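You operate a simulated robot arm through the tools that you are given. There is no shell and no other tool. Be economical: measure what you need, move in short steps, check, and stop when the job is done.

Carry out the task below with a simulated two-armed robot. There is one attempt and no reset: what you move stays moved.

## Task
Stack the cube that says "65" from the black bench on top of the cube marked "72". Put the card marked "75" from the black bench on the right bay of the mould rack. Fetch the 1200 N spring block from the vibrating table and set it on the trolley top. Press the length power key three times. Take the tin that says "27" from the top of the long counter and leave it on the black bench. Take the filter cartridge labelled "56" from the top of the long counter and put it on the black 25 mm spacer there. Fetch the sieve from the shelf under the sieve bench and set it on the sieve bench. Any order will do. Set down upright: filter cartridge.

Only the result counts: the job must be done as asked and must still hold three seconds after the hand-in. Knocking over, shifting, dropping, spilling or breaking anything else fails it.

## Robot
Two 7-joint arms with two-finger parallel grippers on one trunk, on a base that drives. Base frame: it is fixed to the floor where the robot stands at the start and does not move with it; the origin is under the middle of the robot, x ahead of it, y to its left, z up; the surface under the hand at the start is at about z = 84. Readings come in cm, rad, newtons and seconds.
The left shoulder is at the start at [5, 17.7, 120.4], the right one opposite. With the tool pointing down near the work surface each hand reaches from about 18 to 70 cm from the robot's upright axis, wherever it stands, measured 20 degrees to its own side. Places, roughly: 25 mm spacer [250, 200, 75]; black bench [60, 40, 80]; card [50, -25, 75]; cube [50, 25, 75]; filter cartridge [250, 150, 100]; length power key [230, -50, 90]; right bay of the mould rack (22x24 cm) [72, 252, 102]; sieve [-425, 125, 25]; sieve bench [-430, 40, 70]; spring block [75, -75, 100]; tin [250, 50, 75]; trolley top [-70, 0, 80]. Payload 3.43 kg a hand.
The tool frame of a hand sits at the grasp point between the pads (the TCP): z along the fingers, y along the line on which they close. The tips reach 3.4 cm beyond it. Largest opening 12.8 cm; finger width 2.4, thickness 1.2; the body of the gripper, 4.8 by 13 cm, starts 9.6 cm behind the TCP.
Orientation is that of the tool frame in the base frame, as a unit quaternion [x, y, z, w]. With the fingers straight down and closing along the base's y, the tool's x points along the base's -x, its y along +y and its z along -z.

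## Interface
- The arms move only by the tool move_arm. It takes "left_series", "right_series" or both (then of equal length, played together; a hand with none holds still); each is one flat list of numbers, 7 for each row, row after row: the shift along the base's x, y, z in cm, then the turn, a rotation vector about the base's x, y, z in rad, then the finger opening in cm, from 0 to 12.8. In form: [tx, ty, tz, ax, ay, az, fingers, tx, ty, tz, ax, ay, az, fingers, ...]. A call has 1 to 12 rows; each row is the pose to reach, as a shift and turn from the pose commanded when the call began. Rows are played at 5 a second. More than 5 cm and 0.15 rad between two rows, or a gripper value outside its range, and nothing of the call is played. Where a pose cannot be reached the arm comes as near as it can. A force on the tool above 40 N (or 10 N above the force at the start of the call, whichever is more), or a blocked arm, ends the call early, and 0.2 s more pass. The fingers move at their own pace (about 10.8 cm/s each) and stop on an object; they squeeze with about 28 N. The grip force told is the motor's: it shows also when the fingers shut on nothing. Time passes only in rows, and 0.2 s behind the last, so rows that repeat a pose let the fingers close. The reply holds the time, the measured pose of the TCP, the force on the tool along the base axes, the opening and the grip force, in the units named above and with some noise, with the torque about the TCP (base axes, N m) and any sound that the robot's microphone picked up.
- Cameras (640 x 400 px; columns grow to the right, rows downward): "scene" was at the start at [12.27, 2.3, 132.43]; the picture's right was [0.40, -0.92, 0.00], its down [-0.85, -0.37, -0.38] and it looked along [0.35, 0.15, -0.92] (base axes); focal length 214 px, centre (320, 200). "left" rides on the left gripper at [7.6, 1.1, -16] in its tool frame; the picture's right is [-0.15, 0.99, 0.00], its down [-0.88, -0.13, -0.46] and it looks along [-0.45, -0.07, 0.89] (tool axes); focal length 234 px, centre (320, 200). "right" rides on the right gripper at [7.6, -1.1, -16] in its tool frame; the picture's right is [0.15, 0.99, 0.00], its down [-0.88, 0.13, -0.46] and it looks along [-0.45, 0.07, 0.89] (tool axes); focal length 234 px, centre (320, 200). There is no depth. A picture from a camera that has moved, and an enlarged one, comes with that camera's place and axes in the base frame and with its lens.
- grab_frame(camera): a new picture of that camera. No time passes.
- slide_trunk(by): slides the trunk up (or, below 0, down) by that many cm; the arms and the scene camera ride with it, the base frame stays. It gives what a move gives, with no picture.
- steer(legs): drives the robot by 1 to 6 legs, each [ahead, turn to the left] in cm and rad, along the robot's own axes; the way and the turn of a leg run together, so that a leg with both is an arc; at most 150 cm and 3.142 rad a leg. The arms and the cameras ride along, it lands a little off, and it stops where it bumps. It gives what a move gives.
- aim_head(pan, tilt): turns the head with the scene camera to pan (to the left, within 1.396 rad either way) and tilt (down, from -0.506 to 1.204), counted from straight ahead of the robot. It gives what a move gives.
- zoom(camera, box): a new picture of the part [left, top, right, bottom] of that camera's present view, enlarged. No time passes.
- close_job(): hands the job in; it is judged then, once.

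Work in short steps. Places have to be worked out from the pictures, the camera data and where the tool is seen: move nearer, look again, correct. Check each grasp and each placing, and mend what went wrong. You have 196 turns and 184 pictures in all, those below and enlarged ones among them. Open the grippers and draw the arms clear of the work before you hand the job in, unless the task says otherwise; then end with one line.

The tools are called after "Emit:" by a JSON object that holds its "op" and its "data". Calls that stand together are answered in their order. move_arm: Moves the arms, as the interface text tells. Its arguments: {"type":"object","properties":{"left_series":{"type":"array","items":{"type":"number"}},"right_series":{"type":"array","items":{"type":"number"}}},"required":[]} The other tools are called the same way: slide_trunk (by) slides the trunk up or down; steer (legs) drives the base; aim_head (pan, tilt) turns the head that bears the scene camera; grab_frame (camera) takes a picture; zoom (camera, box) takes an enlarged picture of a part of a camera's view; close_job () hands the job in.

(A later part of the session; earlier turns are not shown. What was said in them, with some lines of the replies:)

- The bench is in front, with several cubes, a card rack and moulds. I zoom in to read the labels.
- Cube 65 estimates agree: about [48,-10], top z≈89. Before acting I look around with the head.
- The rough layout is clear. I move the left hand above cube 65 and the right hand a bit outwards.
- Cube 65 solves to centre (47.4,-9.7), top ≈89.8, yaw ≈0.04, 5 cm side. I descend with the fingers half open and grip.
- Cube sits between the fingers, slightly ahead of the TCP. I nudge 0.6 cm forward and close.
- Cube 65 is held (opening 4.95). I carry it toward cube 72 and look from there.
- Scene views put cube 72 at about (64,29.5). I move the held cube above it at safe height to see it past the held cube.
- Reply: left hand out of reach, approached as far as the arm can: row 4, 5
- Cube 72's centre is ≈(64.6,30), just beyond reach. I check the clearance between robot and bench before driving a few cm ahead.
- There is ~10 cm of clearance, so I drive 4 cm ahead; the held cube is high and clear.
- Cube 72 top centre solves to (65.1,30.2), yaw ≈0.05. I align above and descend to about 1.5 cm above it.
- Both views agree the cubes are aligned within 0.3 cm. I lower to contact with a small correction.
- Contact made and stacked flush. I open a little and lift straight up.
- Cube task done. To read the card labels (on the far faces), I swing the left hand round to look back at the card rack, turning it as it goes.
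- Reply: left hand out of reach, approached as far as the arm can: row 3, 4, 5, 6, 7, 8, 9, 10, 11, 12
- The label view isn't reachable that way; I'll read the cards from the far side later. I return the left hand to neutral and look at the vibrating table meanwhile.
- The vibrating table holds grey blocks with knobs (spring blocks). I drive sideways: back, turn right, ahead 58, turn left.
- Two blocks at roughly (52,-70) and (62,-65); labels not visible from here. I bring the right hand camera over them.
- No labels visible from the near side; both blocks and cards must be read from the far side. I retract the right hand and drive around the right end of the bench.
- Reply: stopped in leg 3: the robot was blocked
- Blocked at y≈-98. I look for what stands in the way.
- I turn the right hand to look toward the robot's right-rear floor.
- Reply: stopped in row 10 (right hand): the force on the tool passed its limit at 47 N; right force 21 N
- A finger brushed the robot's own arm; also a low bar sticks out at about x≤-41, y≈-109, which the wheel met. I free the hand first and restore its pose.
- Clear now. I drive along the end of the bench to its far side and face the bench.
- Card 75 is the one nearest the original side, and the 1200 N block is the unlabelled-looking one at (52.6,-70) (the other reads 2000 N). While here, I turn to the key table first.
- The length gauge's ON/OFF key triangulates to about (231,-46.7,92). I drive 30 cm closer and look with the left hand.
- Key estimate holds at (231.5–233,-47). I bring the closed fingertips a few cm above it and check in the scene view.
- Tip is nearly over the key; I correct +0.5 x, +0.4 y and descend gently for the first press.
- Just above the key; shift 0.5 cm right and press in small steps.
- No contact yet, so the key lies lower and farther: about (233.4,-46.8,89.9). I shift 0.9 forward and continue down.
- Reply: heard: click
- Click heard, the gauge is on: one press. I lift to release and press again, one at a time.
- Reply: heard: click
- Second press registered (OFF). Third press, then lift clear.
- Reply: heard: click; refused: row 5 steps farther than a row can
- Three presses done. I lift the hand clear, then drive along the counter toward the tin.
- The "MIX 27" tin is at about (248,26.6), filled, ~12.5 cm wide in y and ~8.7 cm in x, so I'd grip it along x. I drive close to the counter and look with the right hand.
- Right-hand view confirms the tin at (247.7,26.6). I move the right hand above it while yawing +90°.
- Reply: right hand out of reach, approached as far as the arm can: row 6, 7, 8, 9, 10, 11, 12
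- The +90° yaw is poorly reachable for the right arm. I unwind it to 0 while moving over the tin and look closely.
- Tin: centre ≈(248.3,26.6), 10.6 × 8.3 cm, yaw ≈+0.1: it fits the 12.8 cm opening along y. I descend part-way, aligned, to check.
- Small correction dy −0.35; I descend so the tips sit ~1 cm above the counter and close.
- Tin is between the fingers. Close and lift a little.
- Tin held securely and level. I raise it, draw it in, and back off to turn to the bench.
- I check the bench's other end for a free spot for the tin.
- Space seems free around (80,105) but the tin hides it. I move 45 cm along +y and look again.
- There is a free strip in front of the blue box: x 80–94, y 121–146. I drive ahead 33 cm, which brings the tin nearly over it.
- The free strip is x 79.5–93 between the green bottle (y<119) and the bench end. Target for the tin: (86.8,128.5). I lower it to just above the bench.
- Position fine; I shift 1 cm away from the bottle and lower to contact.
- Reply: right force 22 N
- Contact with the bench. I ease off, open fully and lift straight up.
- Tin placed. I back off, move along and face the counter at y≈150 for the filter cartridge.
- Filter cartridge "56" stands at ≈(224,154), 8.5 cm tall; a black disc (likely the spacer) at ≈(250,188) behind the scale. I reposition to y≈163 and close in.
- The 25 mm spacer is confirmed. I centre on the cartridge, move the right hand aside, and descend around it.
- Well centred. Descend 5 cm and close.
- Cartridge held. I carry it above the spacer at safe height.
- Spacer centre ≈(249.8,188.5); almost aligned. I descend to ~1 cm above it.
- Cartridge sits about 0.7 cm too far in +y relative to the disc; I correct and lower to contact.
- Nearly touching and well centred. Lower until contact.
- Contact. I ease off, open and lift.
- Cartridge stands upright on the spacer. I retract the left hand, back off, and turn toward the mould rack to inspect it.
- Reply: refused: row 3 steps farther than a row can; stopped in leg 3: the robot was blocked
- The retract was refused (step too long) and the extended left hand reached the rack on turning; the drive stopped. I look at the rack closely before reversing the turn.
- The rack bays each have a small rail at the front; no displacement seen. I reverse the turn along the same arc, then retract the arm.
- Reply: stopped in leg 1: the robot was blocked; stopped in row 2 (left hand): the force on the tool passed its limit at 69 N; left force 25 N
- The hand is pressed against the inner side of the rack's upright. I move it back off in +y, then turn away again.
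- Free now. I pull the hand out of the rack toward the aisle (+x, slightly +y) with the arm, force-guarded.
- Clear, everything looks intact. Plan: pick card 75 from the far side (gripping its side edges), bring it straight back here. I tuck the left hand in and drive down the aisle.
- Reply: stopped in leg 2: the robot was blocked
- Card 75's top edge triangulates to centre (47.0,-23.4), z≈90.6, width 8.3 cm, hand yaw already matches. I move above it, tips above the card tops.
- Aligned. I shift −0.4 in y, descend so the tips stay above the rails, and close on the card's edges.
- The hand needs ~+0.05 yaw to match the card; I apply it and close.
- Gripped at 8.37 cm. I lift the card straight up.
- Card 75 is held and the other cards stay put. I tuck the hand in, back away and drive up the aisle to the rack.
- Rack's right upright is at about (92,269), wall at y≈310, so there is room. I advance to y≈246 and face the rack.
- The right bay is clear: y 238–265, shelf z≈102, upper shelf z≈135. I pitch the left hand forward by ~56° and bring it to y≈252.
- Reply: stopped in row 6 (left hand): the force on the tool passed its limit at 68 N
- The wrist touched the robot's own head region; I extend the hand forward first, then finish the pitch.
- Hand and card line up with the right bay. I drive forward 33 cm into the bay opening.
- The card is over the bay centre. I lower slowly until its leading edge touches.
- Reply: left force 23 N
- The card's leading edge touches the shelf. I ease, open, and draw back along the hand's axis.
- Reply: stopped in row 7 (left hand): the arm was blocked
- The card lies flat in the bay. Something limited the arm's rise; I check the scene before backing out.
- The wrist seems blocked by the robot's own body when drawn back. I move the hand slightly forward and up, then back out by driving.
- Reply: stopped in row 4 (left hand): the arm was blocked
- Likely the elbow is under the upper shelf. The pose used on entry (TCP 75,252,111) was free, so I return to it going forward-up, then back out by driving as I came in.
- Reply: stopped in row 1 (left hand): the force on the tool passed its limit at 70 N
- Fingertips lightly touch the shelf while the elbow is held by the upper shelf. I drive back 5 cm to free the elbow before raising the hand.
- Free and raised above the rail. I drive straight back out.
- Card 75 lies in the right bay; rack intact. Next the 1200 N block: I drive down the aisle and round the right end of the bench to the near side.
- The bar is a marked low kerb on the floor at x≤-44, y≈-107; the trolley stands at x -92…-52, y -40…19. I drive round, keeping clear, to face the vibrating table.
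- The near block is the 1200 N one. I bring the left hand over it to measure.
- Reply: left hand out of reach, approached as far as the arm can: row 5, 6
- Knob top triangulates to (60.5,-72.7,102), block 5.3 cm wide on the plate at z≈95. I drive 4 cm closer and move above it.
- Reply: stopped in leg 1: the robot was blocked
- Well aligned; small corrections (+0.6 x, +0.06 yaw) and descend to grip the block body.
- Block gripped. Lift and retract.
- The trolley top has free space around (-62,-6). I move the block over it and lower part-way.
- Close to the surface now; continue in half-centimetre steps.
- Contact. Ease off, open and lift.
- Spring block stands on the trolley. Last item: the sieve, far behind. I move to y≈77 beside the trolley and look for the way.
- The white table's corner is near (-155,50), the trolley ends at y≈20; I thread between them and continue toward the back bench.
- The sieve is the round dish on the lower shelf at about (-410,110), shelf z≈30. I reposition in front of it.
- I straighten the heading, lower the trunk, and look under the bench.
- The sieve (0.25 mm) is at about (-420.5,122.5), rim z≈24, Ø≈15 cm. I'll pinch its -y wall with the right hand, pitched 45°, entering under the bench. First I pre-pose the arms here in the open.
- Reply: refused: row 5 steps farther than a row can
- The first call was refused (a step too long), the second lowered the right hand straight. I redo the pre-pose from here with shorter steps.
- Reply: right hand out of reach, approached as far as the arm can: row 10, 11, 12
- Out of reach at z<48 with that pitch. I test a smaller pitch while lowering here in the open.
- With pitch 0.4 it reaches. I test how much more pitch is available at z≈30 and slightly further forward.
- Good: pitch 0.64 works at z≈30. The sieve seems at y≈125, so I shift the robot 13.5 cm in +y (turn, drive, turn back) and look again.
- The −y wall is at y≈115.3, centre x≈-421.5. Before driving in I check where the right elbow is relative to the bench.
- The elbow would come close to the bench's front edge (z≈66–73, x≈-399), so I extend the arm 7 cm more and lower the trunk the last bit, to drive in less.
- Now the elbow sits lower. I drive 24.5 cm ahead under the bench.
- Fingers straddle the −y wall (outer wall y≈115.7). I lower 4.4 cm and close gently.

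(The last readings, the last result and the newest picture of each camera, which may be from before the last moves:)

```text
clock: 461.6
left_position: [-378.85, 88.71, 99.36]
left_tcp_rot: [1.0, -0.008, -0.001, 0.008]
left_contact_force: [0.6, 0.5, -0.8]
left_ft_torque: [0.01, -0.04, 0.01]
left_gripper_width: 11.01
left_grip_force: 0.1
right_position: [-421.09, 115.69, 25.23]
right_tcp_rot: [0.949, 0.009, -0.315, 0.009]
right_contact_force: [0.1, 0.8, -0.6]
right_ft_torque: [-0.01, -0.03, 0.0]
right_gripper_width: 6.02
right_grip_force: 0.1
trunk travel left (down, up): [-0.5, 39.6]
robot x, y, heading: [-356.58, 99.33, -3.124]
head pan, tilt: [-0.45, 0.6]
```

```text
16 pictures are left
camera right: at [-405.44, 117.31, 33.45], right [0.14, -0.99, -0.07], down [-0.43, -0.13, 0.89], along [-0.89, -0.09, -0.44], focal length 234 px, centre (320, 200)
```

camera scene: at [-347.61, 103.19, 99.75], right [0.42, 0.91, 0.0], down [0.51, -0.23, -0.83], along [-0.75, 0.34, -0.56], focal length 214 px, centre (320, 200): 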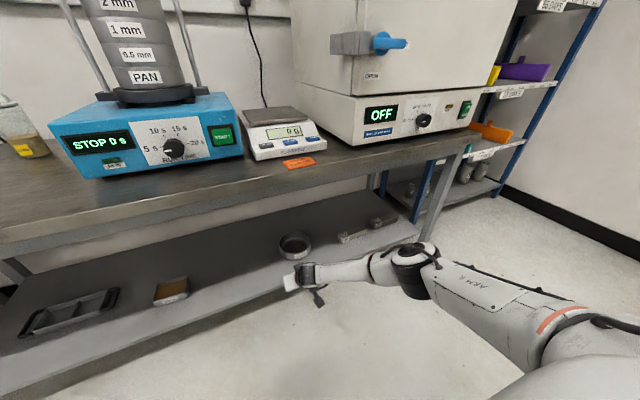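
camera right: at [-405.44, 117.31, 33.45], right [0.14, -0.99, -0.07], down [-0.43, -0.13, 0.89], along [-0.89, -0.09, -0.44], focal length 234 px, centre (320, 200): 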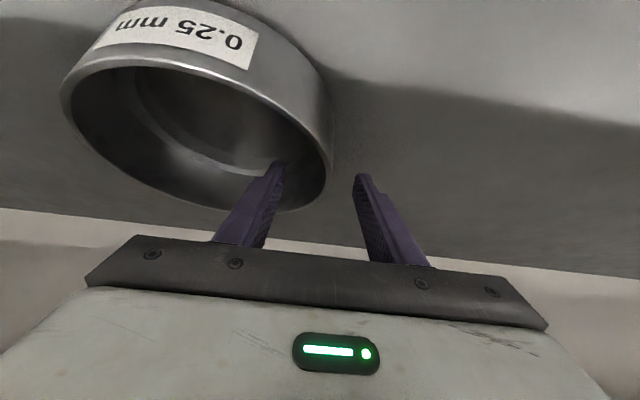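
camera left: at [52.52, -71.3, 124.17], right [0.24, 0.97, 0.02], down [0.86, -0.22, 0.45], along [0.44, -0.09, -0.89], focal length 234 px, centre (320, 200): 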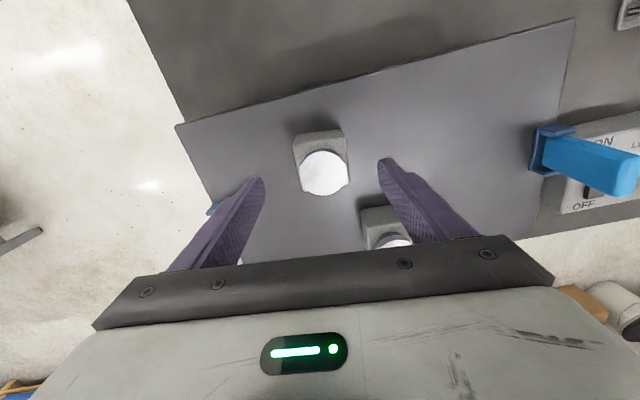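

Inner finger is inside the dish. I centre on the wall (−0.7 y), 0.5 lower, and close.

Emit:
{"op": "move_arm", "data": {"right_series": [0, -0.7, -0.3, 0, 0, 0, 6, 0, -0.7, -0.5, 0, 0, 0, 4, 0, -0.7, -0.5, 0, 0, 0, 2, 0, -0.7, -0.5, 0, 0, 0, 0, 0, -0.7, -0.5, 0, 0, 0, 0]}}

Emit:
{"op": "grab_frame", "data": {"camera": "right"}}

```text
clock: 462.8
left_position: [-378.79, 88.64, 99.25]
left_tcp_rot: [1.0, -0.009, 0.001, 0.008]
left_contact_force: [-0.3, -0.4, -0.2]
left_ft_torque: [0.04, -0.01, -0.02]
left_gripper_width: 11.01
left_grip_force: 0.0
right_position: [-421.13, 114.84, 24.9]
right_tcp_rot: [0.948, 0.009, -0.317, 0.01]
right_contact_force: [-1.9, 0.0, 8.5]
right_ft_torque: [0.37, 0.07, -0.18]
right_gripper_width: 1.11
right_grip_force: 28.0
trunk travel left (down, up): [-0.5, 39.6]
robot x, y, heading: [-357.01, 99.29, -3.122]
head pan, tilt: [-0.45, 0.6]
```

```text
15 pictures are left
camera right: at [-405.5, 116.57, 33.09], right [0.14, -0.99, -0.08], down [-0.43, -0.13, 0.89], along [-0.89, -0.09, -0.44], focal length 234 px, centre (320, 200)
```

right: 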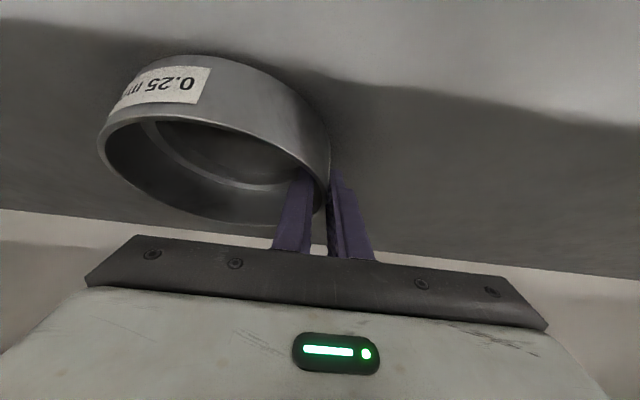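

Wall pinched (1.1 cm). I lift 4 cm and check it holds level.

Emit:
{"op": "move_arm", "data": {"right_series": [0, 0, 0.7, 0, 0, 0, 0, 0, 0, 1.8, 0, 0, 0, 0, 0, 0, 3, 0, 0, 0, 0, 0, 0, 4, 0, 0, 0, 0, 0, 0, 4, 0, 0, 0, 0]}}

Emit:
{"op": "grab_frame", "data": {"camera": "right"}}

```text
clock: 464.0
left_position: [-378.88, 88.76, 99.25]
left_tcp_rot: [1.0, -0.008, 0.0, 0.009]
left_contact_force: [0.3, 0.3, 0.2]
left_ft_torque: [0.01, -0.03, 0.02]
left_gripper_width: 11.0
left_grip_force: 0.0
right_position: [-421.06, 115.01, 28.79]
right_tcp_rot: [0.949, 0.008, -0.315, 0.009]
right_contact_force: [-0.2, -0.5, -3.9]
right_ft_torque: [-0.22, -0.04, 0.0]
right_gripper_width: 1.07
right_grip_force: 27.8
trunk travel left (down, up): [-0.5, 39.6]
robot x, y, heading: [-357.06, 99.08, -3.122]
head pan, tilt: [-0.45, 0.6]
```

```text
14 pictures are left
camera right: at [-405.46, 116.6, 36.98], right [0.14, -0.99, -0.08], down [-0.43, -0.13, 0.89], along [-0.89, -0.09, -0.44], focal length 234 px, centre (320, 200)
```

right: 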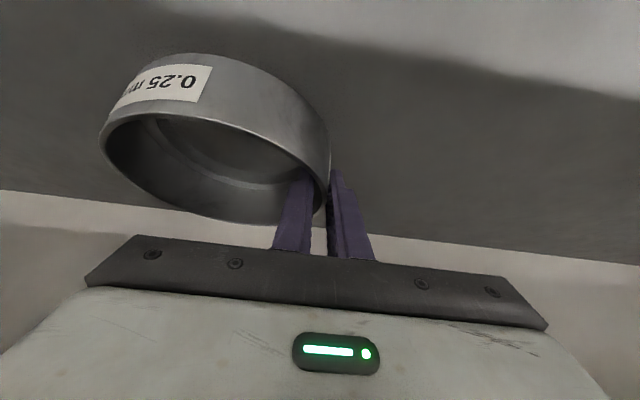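

The sieve is held level. I drive straight back out from under the bench.

Emit:
{"op": "steer", "data": {"legs": [[-50, 0]]}}

Emit:
{"op": "slide_trunk", "data": {"by": 39}}

Emit:
{"op": "grab_frame", "data": {"camera": "right"}}

```text
clock: 467.0
left_position: [-328.59, 89.57, 99.19]
left_tcp_rot: [1.0, -0.014, 0.001, 0.008]
left_contact_force: [0.3, 0.1, -0.4]
left_ft_torque: [-0.02, -0.01, 0.04]
left_gripper_width: 11.03
left_grip_force: 0.0
right_position: [-370.55, 116.44, 28.74]
right_tcp_rot: [0.949, 0.003, -0.315, 0.007]
right_contact_force: [0.6, -0.2, -2.4]
right_ft_torque: [-0.21, 0.01, 0.0]
right_gripper_width: 1.11
right_grip_force: 28.0
trunk travel left (down, up): [-0.5, 39.6]
robot x, y, heading: [-306.54, 99.55, -3.133]
head pan, tilt: [-0.45, 0.6]
```

```text
clock: 470.8
left_position: [-328.64, 89.62, 138.24]
left_tcp_rot: [1.0, -0.013, 0.001, 0.008]
left_contact_force: [-0.4, -0.2, 0.2]
left_ft_torque: [-0.01, -0.03, -0.02]
left_gripper_width: 10.99
left_grip_force: 0.1
right_position: [-370.51, 116.35, 67.67]
right_tcp_rot: [0.949, 0.004, -0.315, 0.008]
right_contact_force: [-0.5, -0.5, -3.0]
right_ft_torque: [-0.15, -0.01, 0.04]
right_gripper_width: 1.08
right_grip_force: 28.5
trunk travel left (down, up): [-39.5, 0.6]
robot x, y, heading: [-306.57, 99.82, -3.131]
head pan, tilt: [-0.45, 0.6]
```

```text
13 pictures are left
camera right: at [-354.89, 117.75, 75.97], right [0.13, -0.99, -0.08], down [-0.43, -0.12, 0.89], along [-0.89, -0.08, -0.44], focal length 234 px, centre (320, 200)
```

right: 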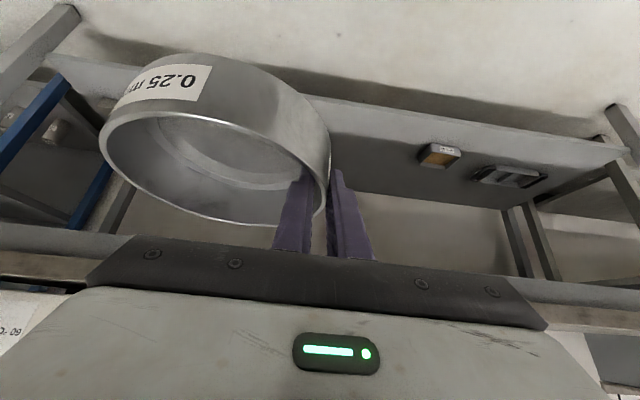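

Still well held. I raise the arm further and bring it in a bit, keeping orientation.

Emit:
{"op": "move_arm", "data": {"right_series": [1.5, 0, 4, 0, 0, 0, 0, 3, 0, 8, 0, 0, 0, 0, 4.5, 0, 12, 0, 0, 0, 0, 6, 0, 16, 0, 0, 0, 0, 7, 0, 20, 0, 0, 0, 0, 8, 0, 24, 0, 0, 0, 0, 9, 0, 27, 0, 0, 0, 0]}}

```text
clock: 472.4
left_position: [-328.5, 89.57, 138.23]
left_tcp_rot: [1.0, -0.013, -0.001, 0.007]
left_contact_force: [0.3, 0.5, -0.2]
left_ft_torque: [-0.02, 0.02, 0.0]
left_gripper_width: 10.99
left_grip_force: 0.0
right_position: [-361.43, 116.29, 94.75]
right_tcp_rot: [0.949, 0.004, -0.315, 0.006]
right_contact_force: [0.2, 1.1, -2.5]
right_ft_torque: [-0.22, -0.03, -0.01]
right_gripper_width: 1.07
right_grip_force: 27.8
trunk travel left (down, up): [-39.5, 0.6]
robot x, y, heading: [-306.32, 99.69, -3.135]
head pan, tilt: [-0.45, 0.6]
```

Emit:
{"op": "steer", "data": {"legs": [[0, 1.564], [86, 0], [0, -1.571]]}}

Emit:
{"op": "aim_head", "data": {"pan": -0.3, "tilt": 0.6}}

Emit:
{"op": "grab_frame", "data": {"camera": "scene"}}

```text
clock: 484.5
left_position: [-328.91, 5.01, 138.3]
left_tcp_rot: [1.0, -0.018, 0.001, 0.008]
left_contact_force: [0.3, -0.3, -0.4]
left_ft_torque: [-0.03, 0.02, 0.02]
left_gripper_width: 10.98
left_grip_force: 0.0
right_position: [-361.5, 31.86, 94.73]
right_tcp_rot: [0.949, -0.001, -0.315, 0.007]
right_contact_force: [-0.5, -0.7, -2.8]
right_ft_torque: [-0.23, -0.04, -0.05]
right_gripper_width: 1.07
right_grip_force: 28.2
trunk travel left (down, up): [-39.5, 0.6]
robot x, y, heading: [-306.7, 14.46, 3.138]
head pan, tilt: [-0.45, 0.6]
```

```text
clock: 485.2
left_position: [-328.91, 4.87, 138.23]
left_tcp_rot: [1.0, -0.018, 0.0, 0.008]
left_contact_force: [-0.1, -0.1, -0.5]
left_ft_torque: [0.01, 0.04, 0.0]
left_gripper_width: 10.99
left_grip_force: 0.0
right_position: [-361.44, 31.86, 94.67]
right_tcp_rot: [0.949, -0.001, -0.315, 0.007]
right_contact_force: [-0.2, -0.4, -2.9]
right_ft_torque: [-0.21, -0.03, 0.0]
right_gripper_width: 1.06
right_grip_force: 27.8
trunk travel left (down, up): [-39.5, 0.6]
robot x, y, heading: [-306.84, 15.02, 3.139]
head pan, tilt: [-0.3, 0.6]
```

```text
12 pictures are left
camera scene: at [-322.07, 17.64, 138.75], right [0.3, 0.95, 0.0], down [0.54, -0.17, -0.82], along [-0.79, 0.25, -0.57], focal length 214 px, centre (320, 200)
```

scene: 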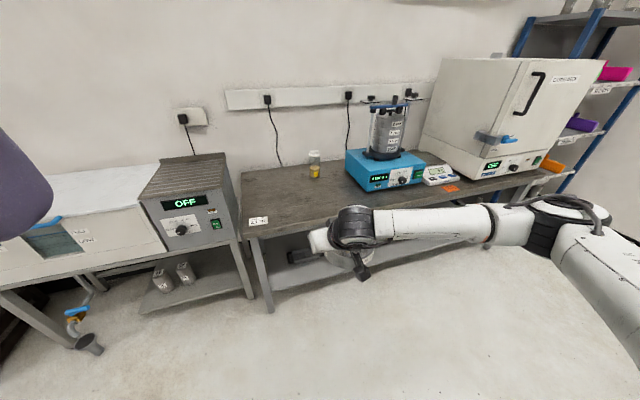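

Bench's left part is free around (-415,40). I drive 54 cm ahead to bring the sieve over it.

Emit:
{"op": "steer", "data": {"legs": [[54, 0]]}}

Emit:
{"op": "grab_frame", "data": {"camera": "scene"}}

Emit:
{"op": "grab_frame", "data": {"camera": "right"}}

```text
clock: 488.3
left_position: [-382.63, 6.06, 138.23]
left_tcp_rot: [1.0, -0.029, 0.001, 0.007]
left_contact_force: [-0.7, 0.1, -0.4]
left_ft_torque: [-0.02, -0.02, 0.01]
left_gripper_width: 10.99
left_grip_force: 0.1
right_position: [-414.56, 33.73, 94.81]
right_tcp_rot: [0.949, -0.011, -0.314, 0.003]
right_contact_force: [-0.2, 0.5, -2.5]
right_ft_torque: [-0.19, -0.05, 0.03]
right_gripper_width: 1.05
right_grip_force: 28.1
trunk travel left (down, up): [-39.5, 0.6]
robot x, y, heading: [-360.48, 15.6, 3.117]
head pan, tilt: [-0.3, 0.6]
```

```text
11 pictures are left
camera scene: at [-375.53, 18.65, 138.74], right [0.32, 0.95, 0.0], down [0.54, -0.18, -0.82], along [-0.78, 0.26, -0.57], focal length 214 px, centre (320, 200)
```

scene: 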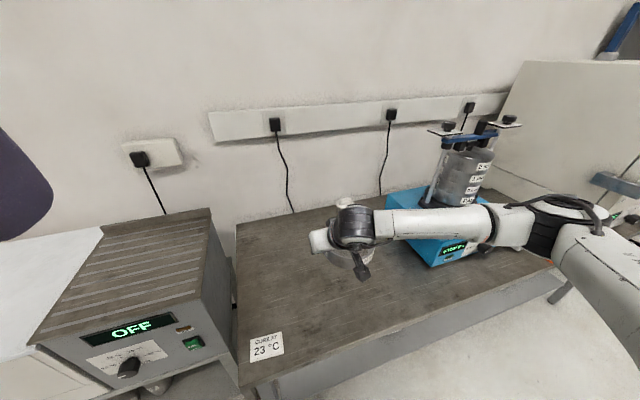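

```text
10 pictures are left
camera right: at [-399.02, 34.77, 103.0], right [0.1, -0.99, -0.08], down [-0.44, -0.11, 0.89], along [-0.89, -0.06, -0.44], focal length 234 px, centre (320, 200)
```

right: 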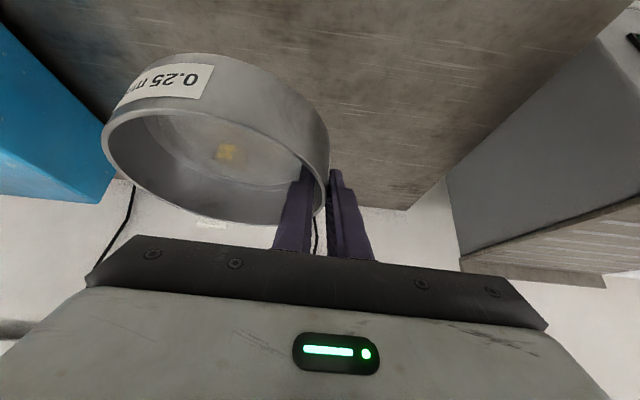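

Sieve is over the free area, bottle 14 cm behind. I lower toward the bench.

Emit:
{"op": "move_arm", "data": {"right_series": [0, 0, -4, 0, 0, 0, 0, 0, 0, -8, 0, 0, 0, 0, 0, 0, -11.5, 0, 0, 0, 0, 0, 0, -14, 0, 0, 0, 0, 0, 0, -14, 0, 0, 0, 0]}}

Emit:
{"op": "grab_frame", "data": {"camera": "right"}}

```text
clock: 489.5
left_position: [-382.59, 6.14, 138.3]
left_tcp_rot: [1.0, -0.03, 0.0, 0.009]
left_contact_force: [-0.4, -0.5, 0.2]
left_ft_torque: [0.01, 0.0, -0.02]
left_gripper_width: 11.01
left_grip_force: 0.0
right_position: [-414.7, 33.63, 80.65]
right_tcp_rot: [0.949, -0.01, -0.315, 0.004]
right_contact_force: [-0.5, 0.2, -2.6]
right_ft_torque: [-0.21, 0.01, 0.03]
right_gripper_width: 1.08
right_grip_force: 27.9
trunk travel left (down, up): [-39.5, 0.6]
robot x, y, heading: [-360.0, 15.6, 3.117]
head pan, tilt: [-0.3, 0.6]
```

```text
9 pictures are left
camera right: at [-398.96, 34.69, 88.84], right [0.1, -0.99, -0.08], down [-0.44, -0.11, 0.89], along [-0.89, -0.06, -0.44], focal length 234 px, centre (320, 200)
```

right: 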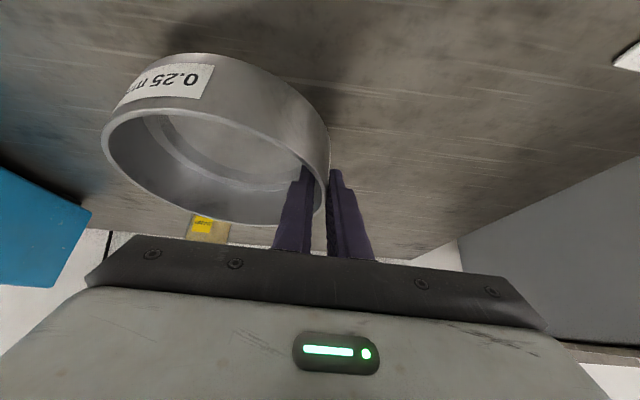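

Clear all round. Continue down in small steps until contact.

Emit:
{"op": "move_arm", "data": {"right_series": [0, 0, -0.7, 0, 0, 0, 0, 0, 0, -1.3, 0, 0, 0, 0, 0, 0, -1.8, 0, 0, 0, 0, 0, 0, -2.2, 0, 0, 0, 0]}}

```text
clock: 490.5
left_position: [-382.24, 6.03, 138.36]
left_tcp_rot: [0.999, -0.031, -0.001, 0.009]
left_contact_force: [-0.2, -0.7, -0.5]
left_ft_torque: [0.0, -0.01, 0.03]
left_gripper_width: 11.01
left_grip_force: 0.1
right_position: [-414.89, 33.6, 79.01]
right_tcp_rot: [0.947, -0.011, -0.32, 0.004]
right_contact_force: [5.7, 3.1, 24.1]
right_ft_torque: [0.27, -0.26, -0.07]
right_gripper_width: 1.1
right_grip_force: 28.3
trunk travel left (down, up): [-39.5, 0.6]
robot x, y, heading: [-360.06, 15.64, 3.117]
head pan, tilt: [-0.3, 0.6]
```

Contact. I ease off, open to 5 cm, then lift straight up.

Emit:
{"op": "move_arm", "data": {"right_series": [0, 0, 0.6, 0, 0, 0, 1, 0, 0, 0.6, 0, 0, 0, 2.5, 0, 0, 0.6, 0, 0, 0, 4.5, 0, 0, 0.7, 0, 0, 0, 5, 0, 0, 3, 0, 0, 0, 5, 0, 0, 6, 0, 0, 0, 5, 0, 0, 10, 0, 0, 0, 5, 0, 0, 14, 0, 0, 0, 5]}}

Emit:
{"op": "grab_frame", "data": {"camera": "right"}}

```text
clock: 492.3
left_position: [-382.49, 6.09, 138.26]
left_tcp_rot: [1.0, -0.03, -0.001, 0.007]
left_contact_force: [-0.1, 0.4, -0.1]
left_ft_torque: [0.01, 0.0, -0.01]
left_gripper_width: 11.01
left_grip_force: 0.2
right_position: [-414.58, 33.91, 92.61]
right_tcp_rot: [0.949, -0.01, -0.314, 0.003]
right_contact_force: [0.0, 0.1, -0.2]
right_ft_torque: [-0.06, 0.01, 0.04]
right_gripper_width: 5.0
right_grip_force: 0.1
trunk travel left (down, up): [-39.5, 0.6]
robot x, y, heading: [-360.2, 15.36, 3.116]
head pan, tilt: [-0.3, 0.6]
```

```text
8 pictures are left
camera right: at [-398.92, 34.88, 100.84], right [0.1, -0.99, -0.08], down [-0.44, -0.11, 0.89], along [-0.89, -0.05, -0.44], focal length 234 px, centre (320, 200)
```

right: 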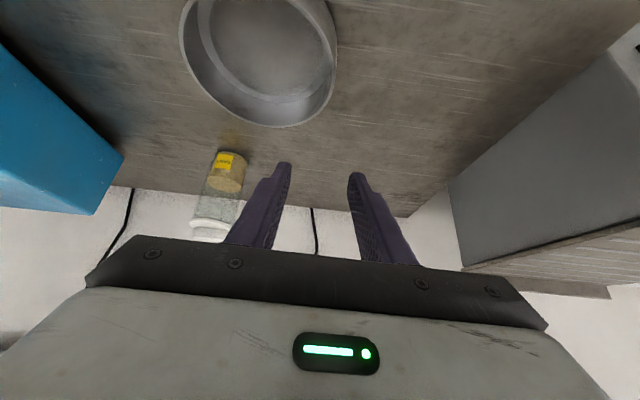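

The sieve stands on the sieve bench. I drive back to clear and take a final look.

Emit:
{"op": "steer", "data": {"legs": [[-45, 0]]}}

Emit:
{"op": "grab_frame", "data": {"camera": "scene"}}

```text
clock: 495.1
left_position: [-336.42, 5.11, 138.21]
left_tcp_rot: [0.999, -0.032, 0.001, 0.008]
left_contact_force: [-0.1, 0.0, 0.3]
left_ft_torque: [0.01, 0.02, -0.01]
left_gripper_width: 10.96
left_grip_force: 0.1
right_position: [-368.47, 32.92, 92.66]
right_tcp_rot: [0.949, -0.012, -0.315, 0.002]
right_contact_force: [0.7, 0.9, -0.2]
right_ft_torque: [0.01, 0.02, 0.0]
right_gripper_width: 5.0
right_grip_force: 0.1
trunk travel left (down, up): [-39.5, 0.6]
robot x, y, heading: [-314.05, 14.59, 3.115]
head pan, tilt: [-0.3, 0.6]
```

```text
7 pictures are left
camera scene: at [-329.32, 17.52, 138.76], right [0.32, 0.95, 0.0], down [0.53, -0.18, -0.83], along [-0.78, 0.27, -0.56], focal length 214 px, centre (320, 200)
```

scene: 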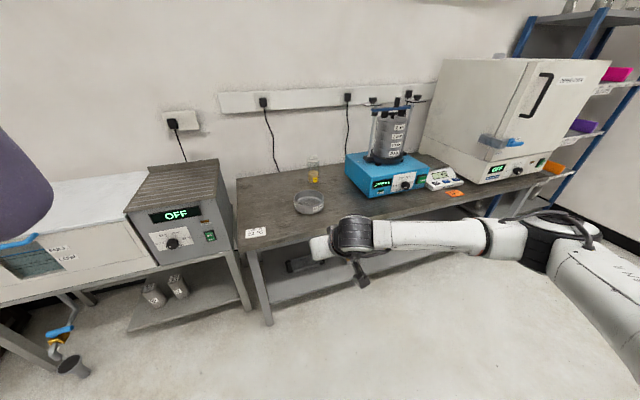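

All items are in place, the grippers are open and empty, and both arms are clear of the work. I hand the job in.

Emit:
{"op": "close_job", "data": {}}

```text
The job is handed in.
```

All seven tasks were carried out and the job is handed in. One uncertainty: a second cube marked "72" (3 DAYS) sits in the tray on the long counter, and I stacked "65" on the bench's "72" (7 DAYS). While I was at the mould rack, the left arm pressed against its frame twice; nothing there looked moved afterwards.
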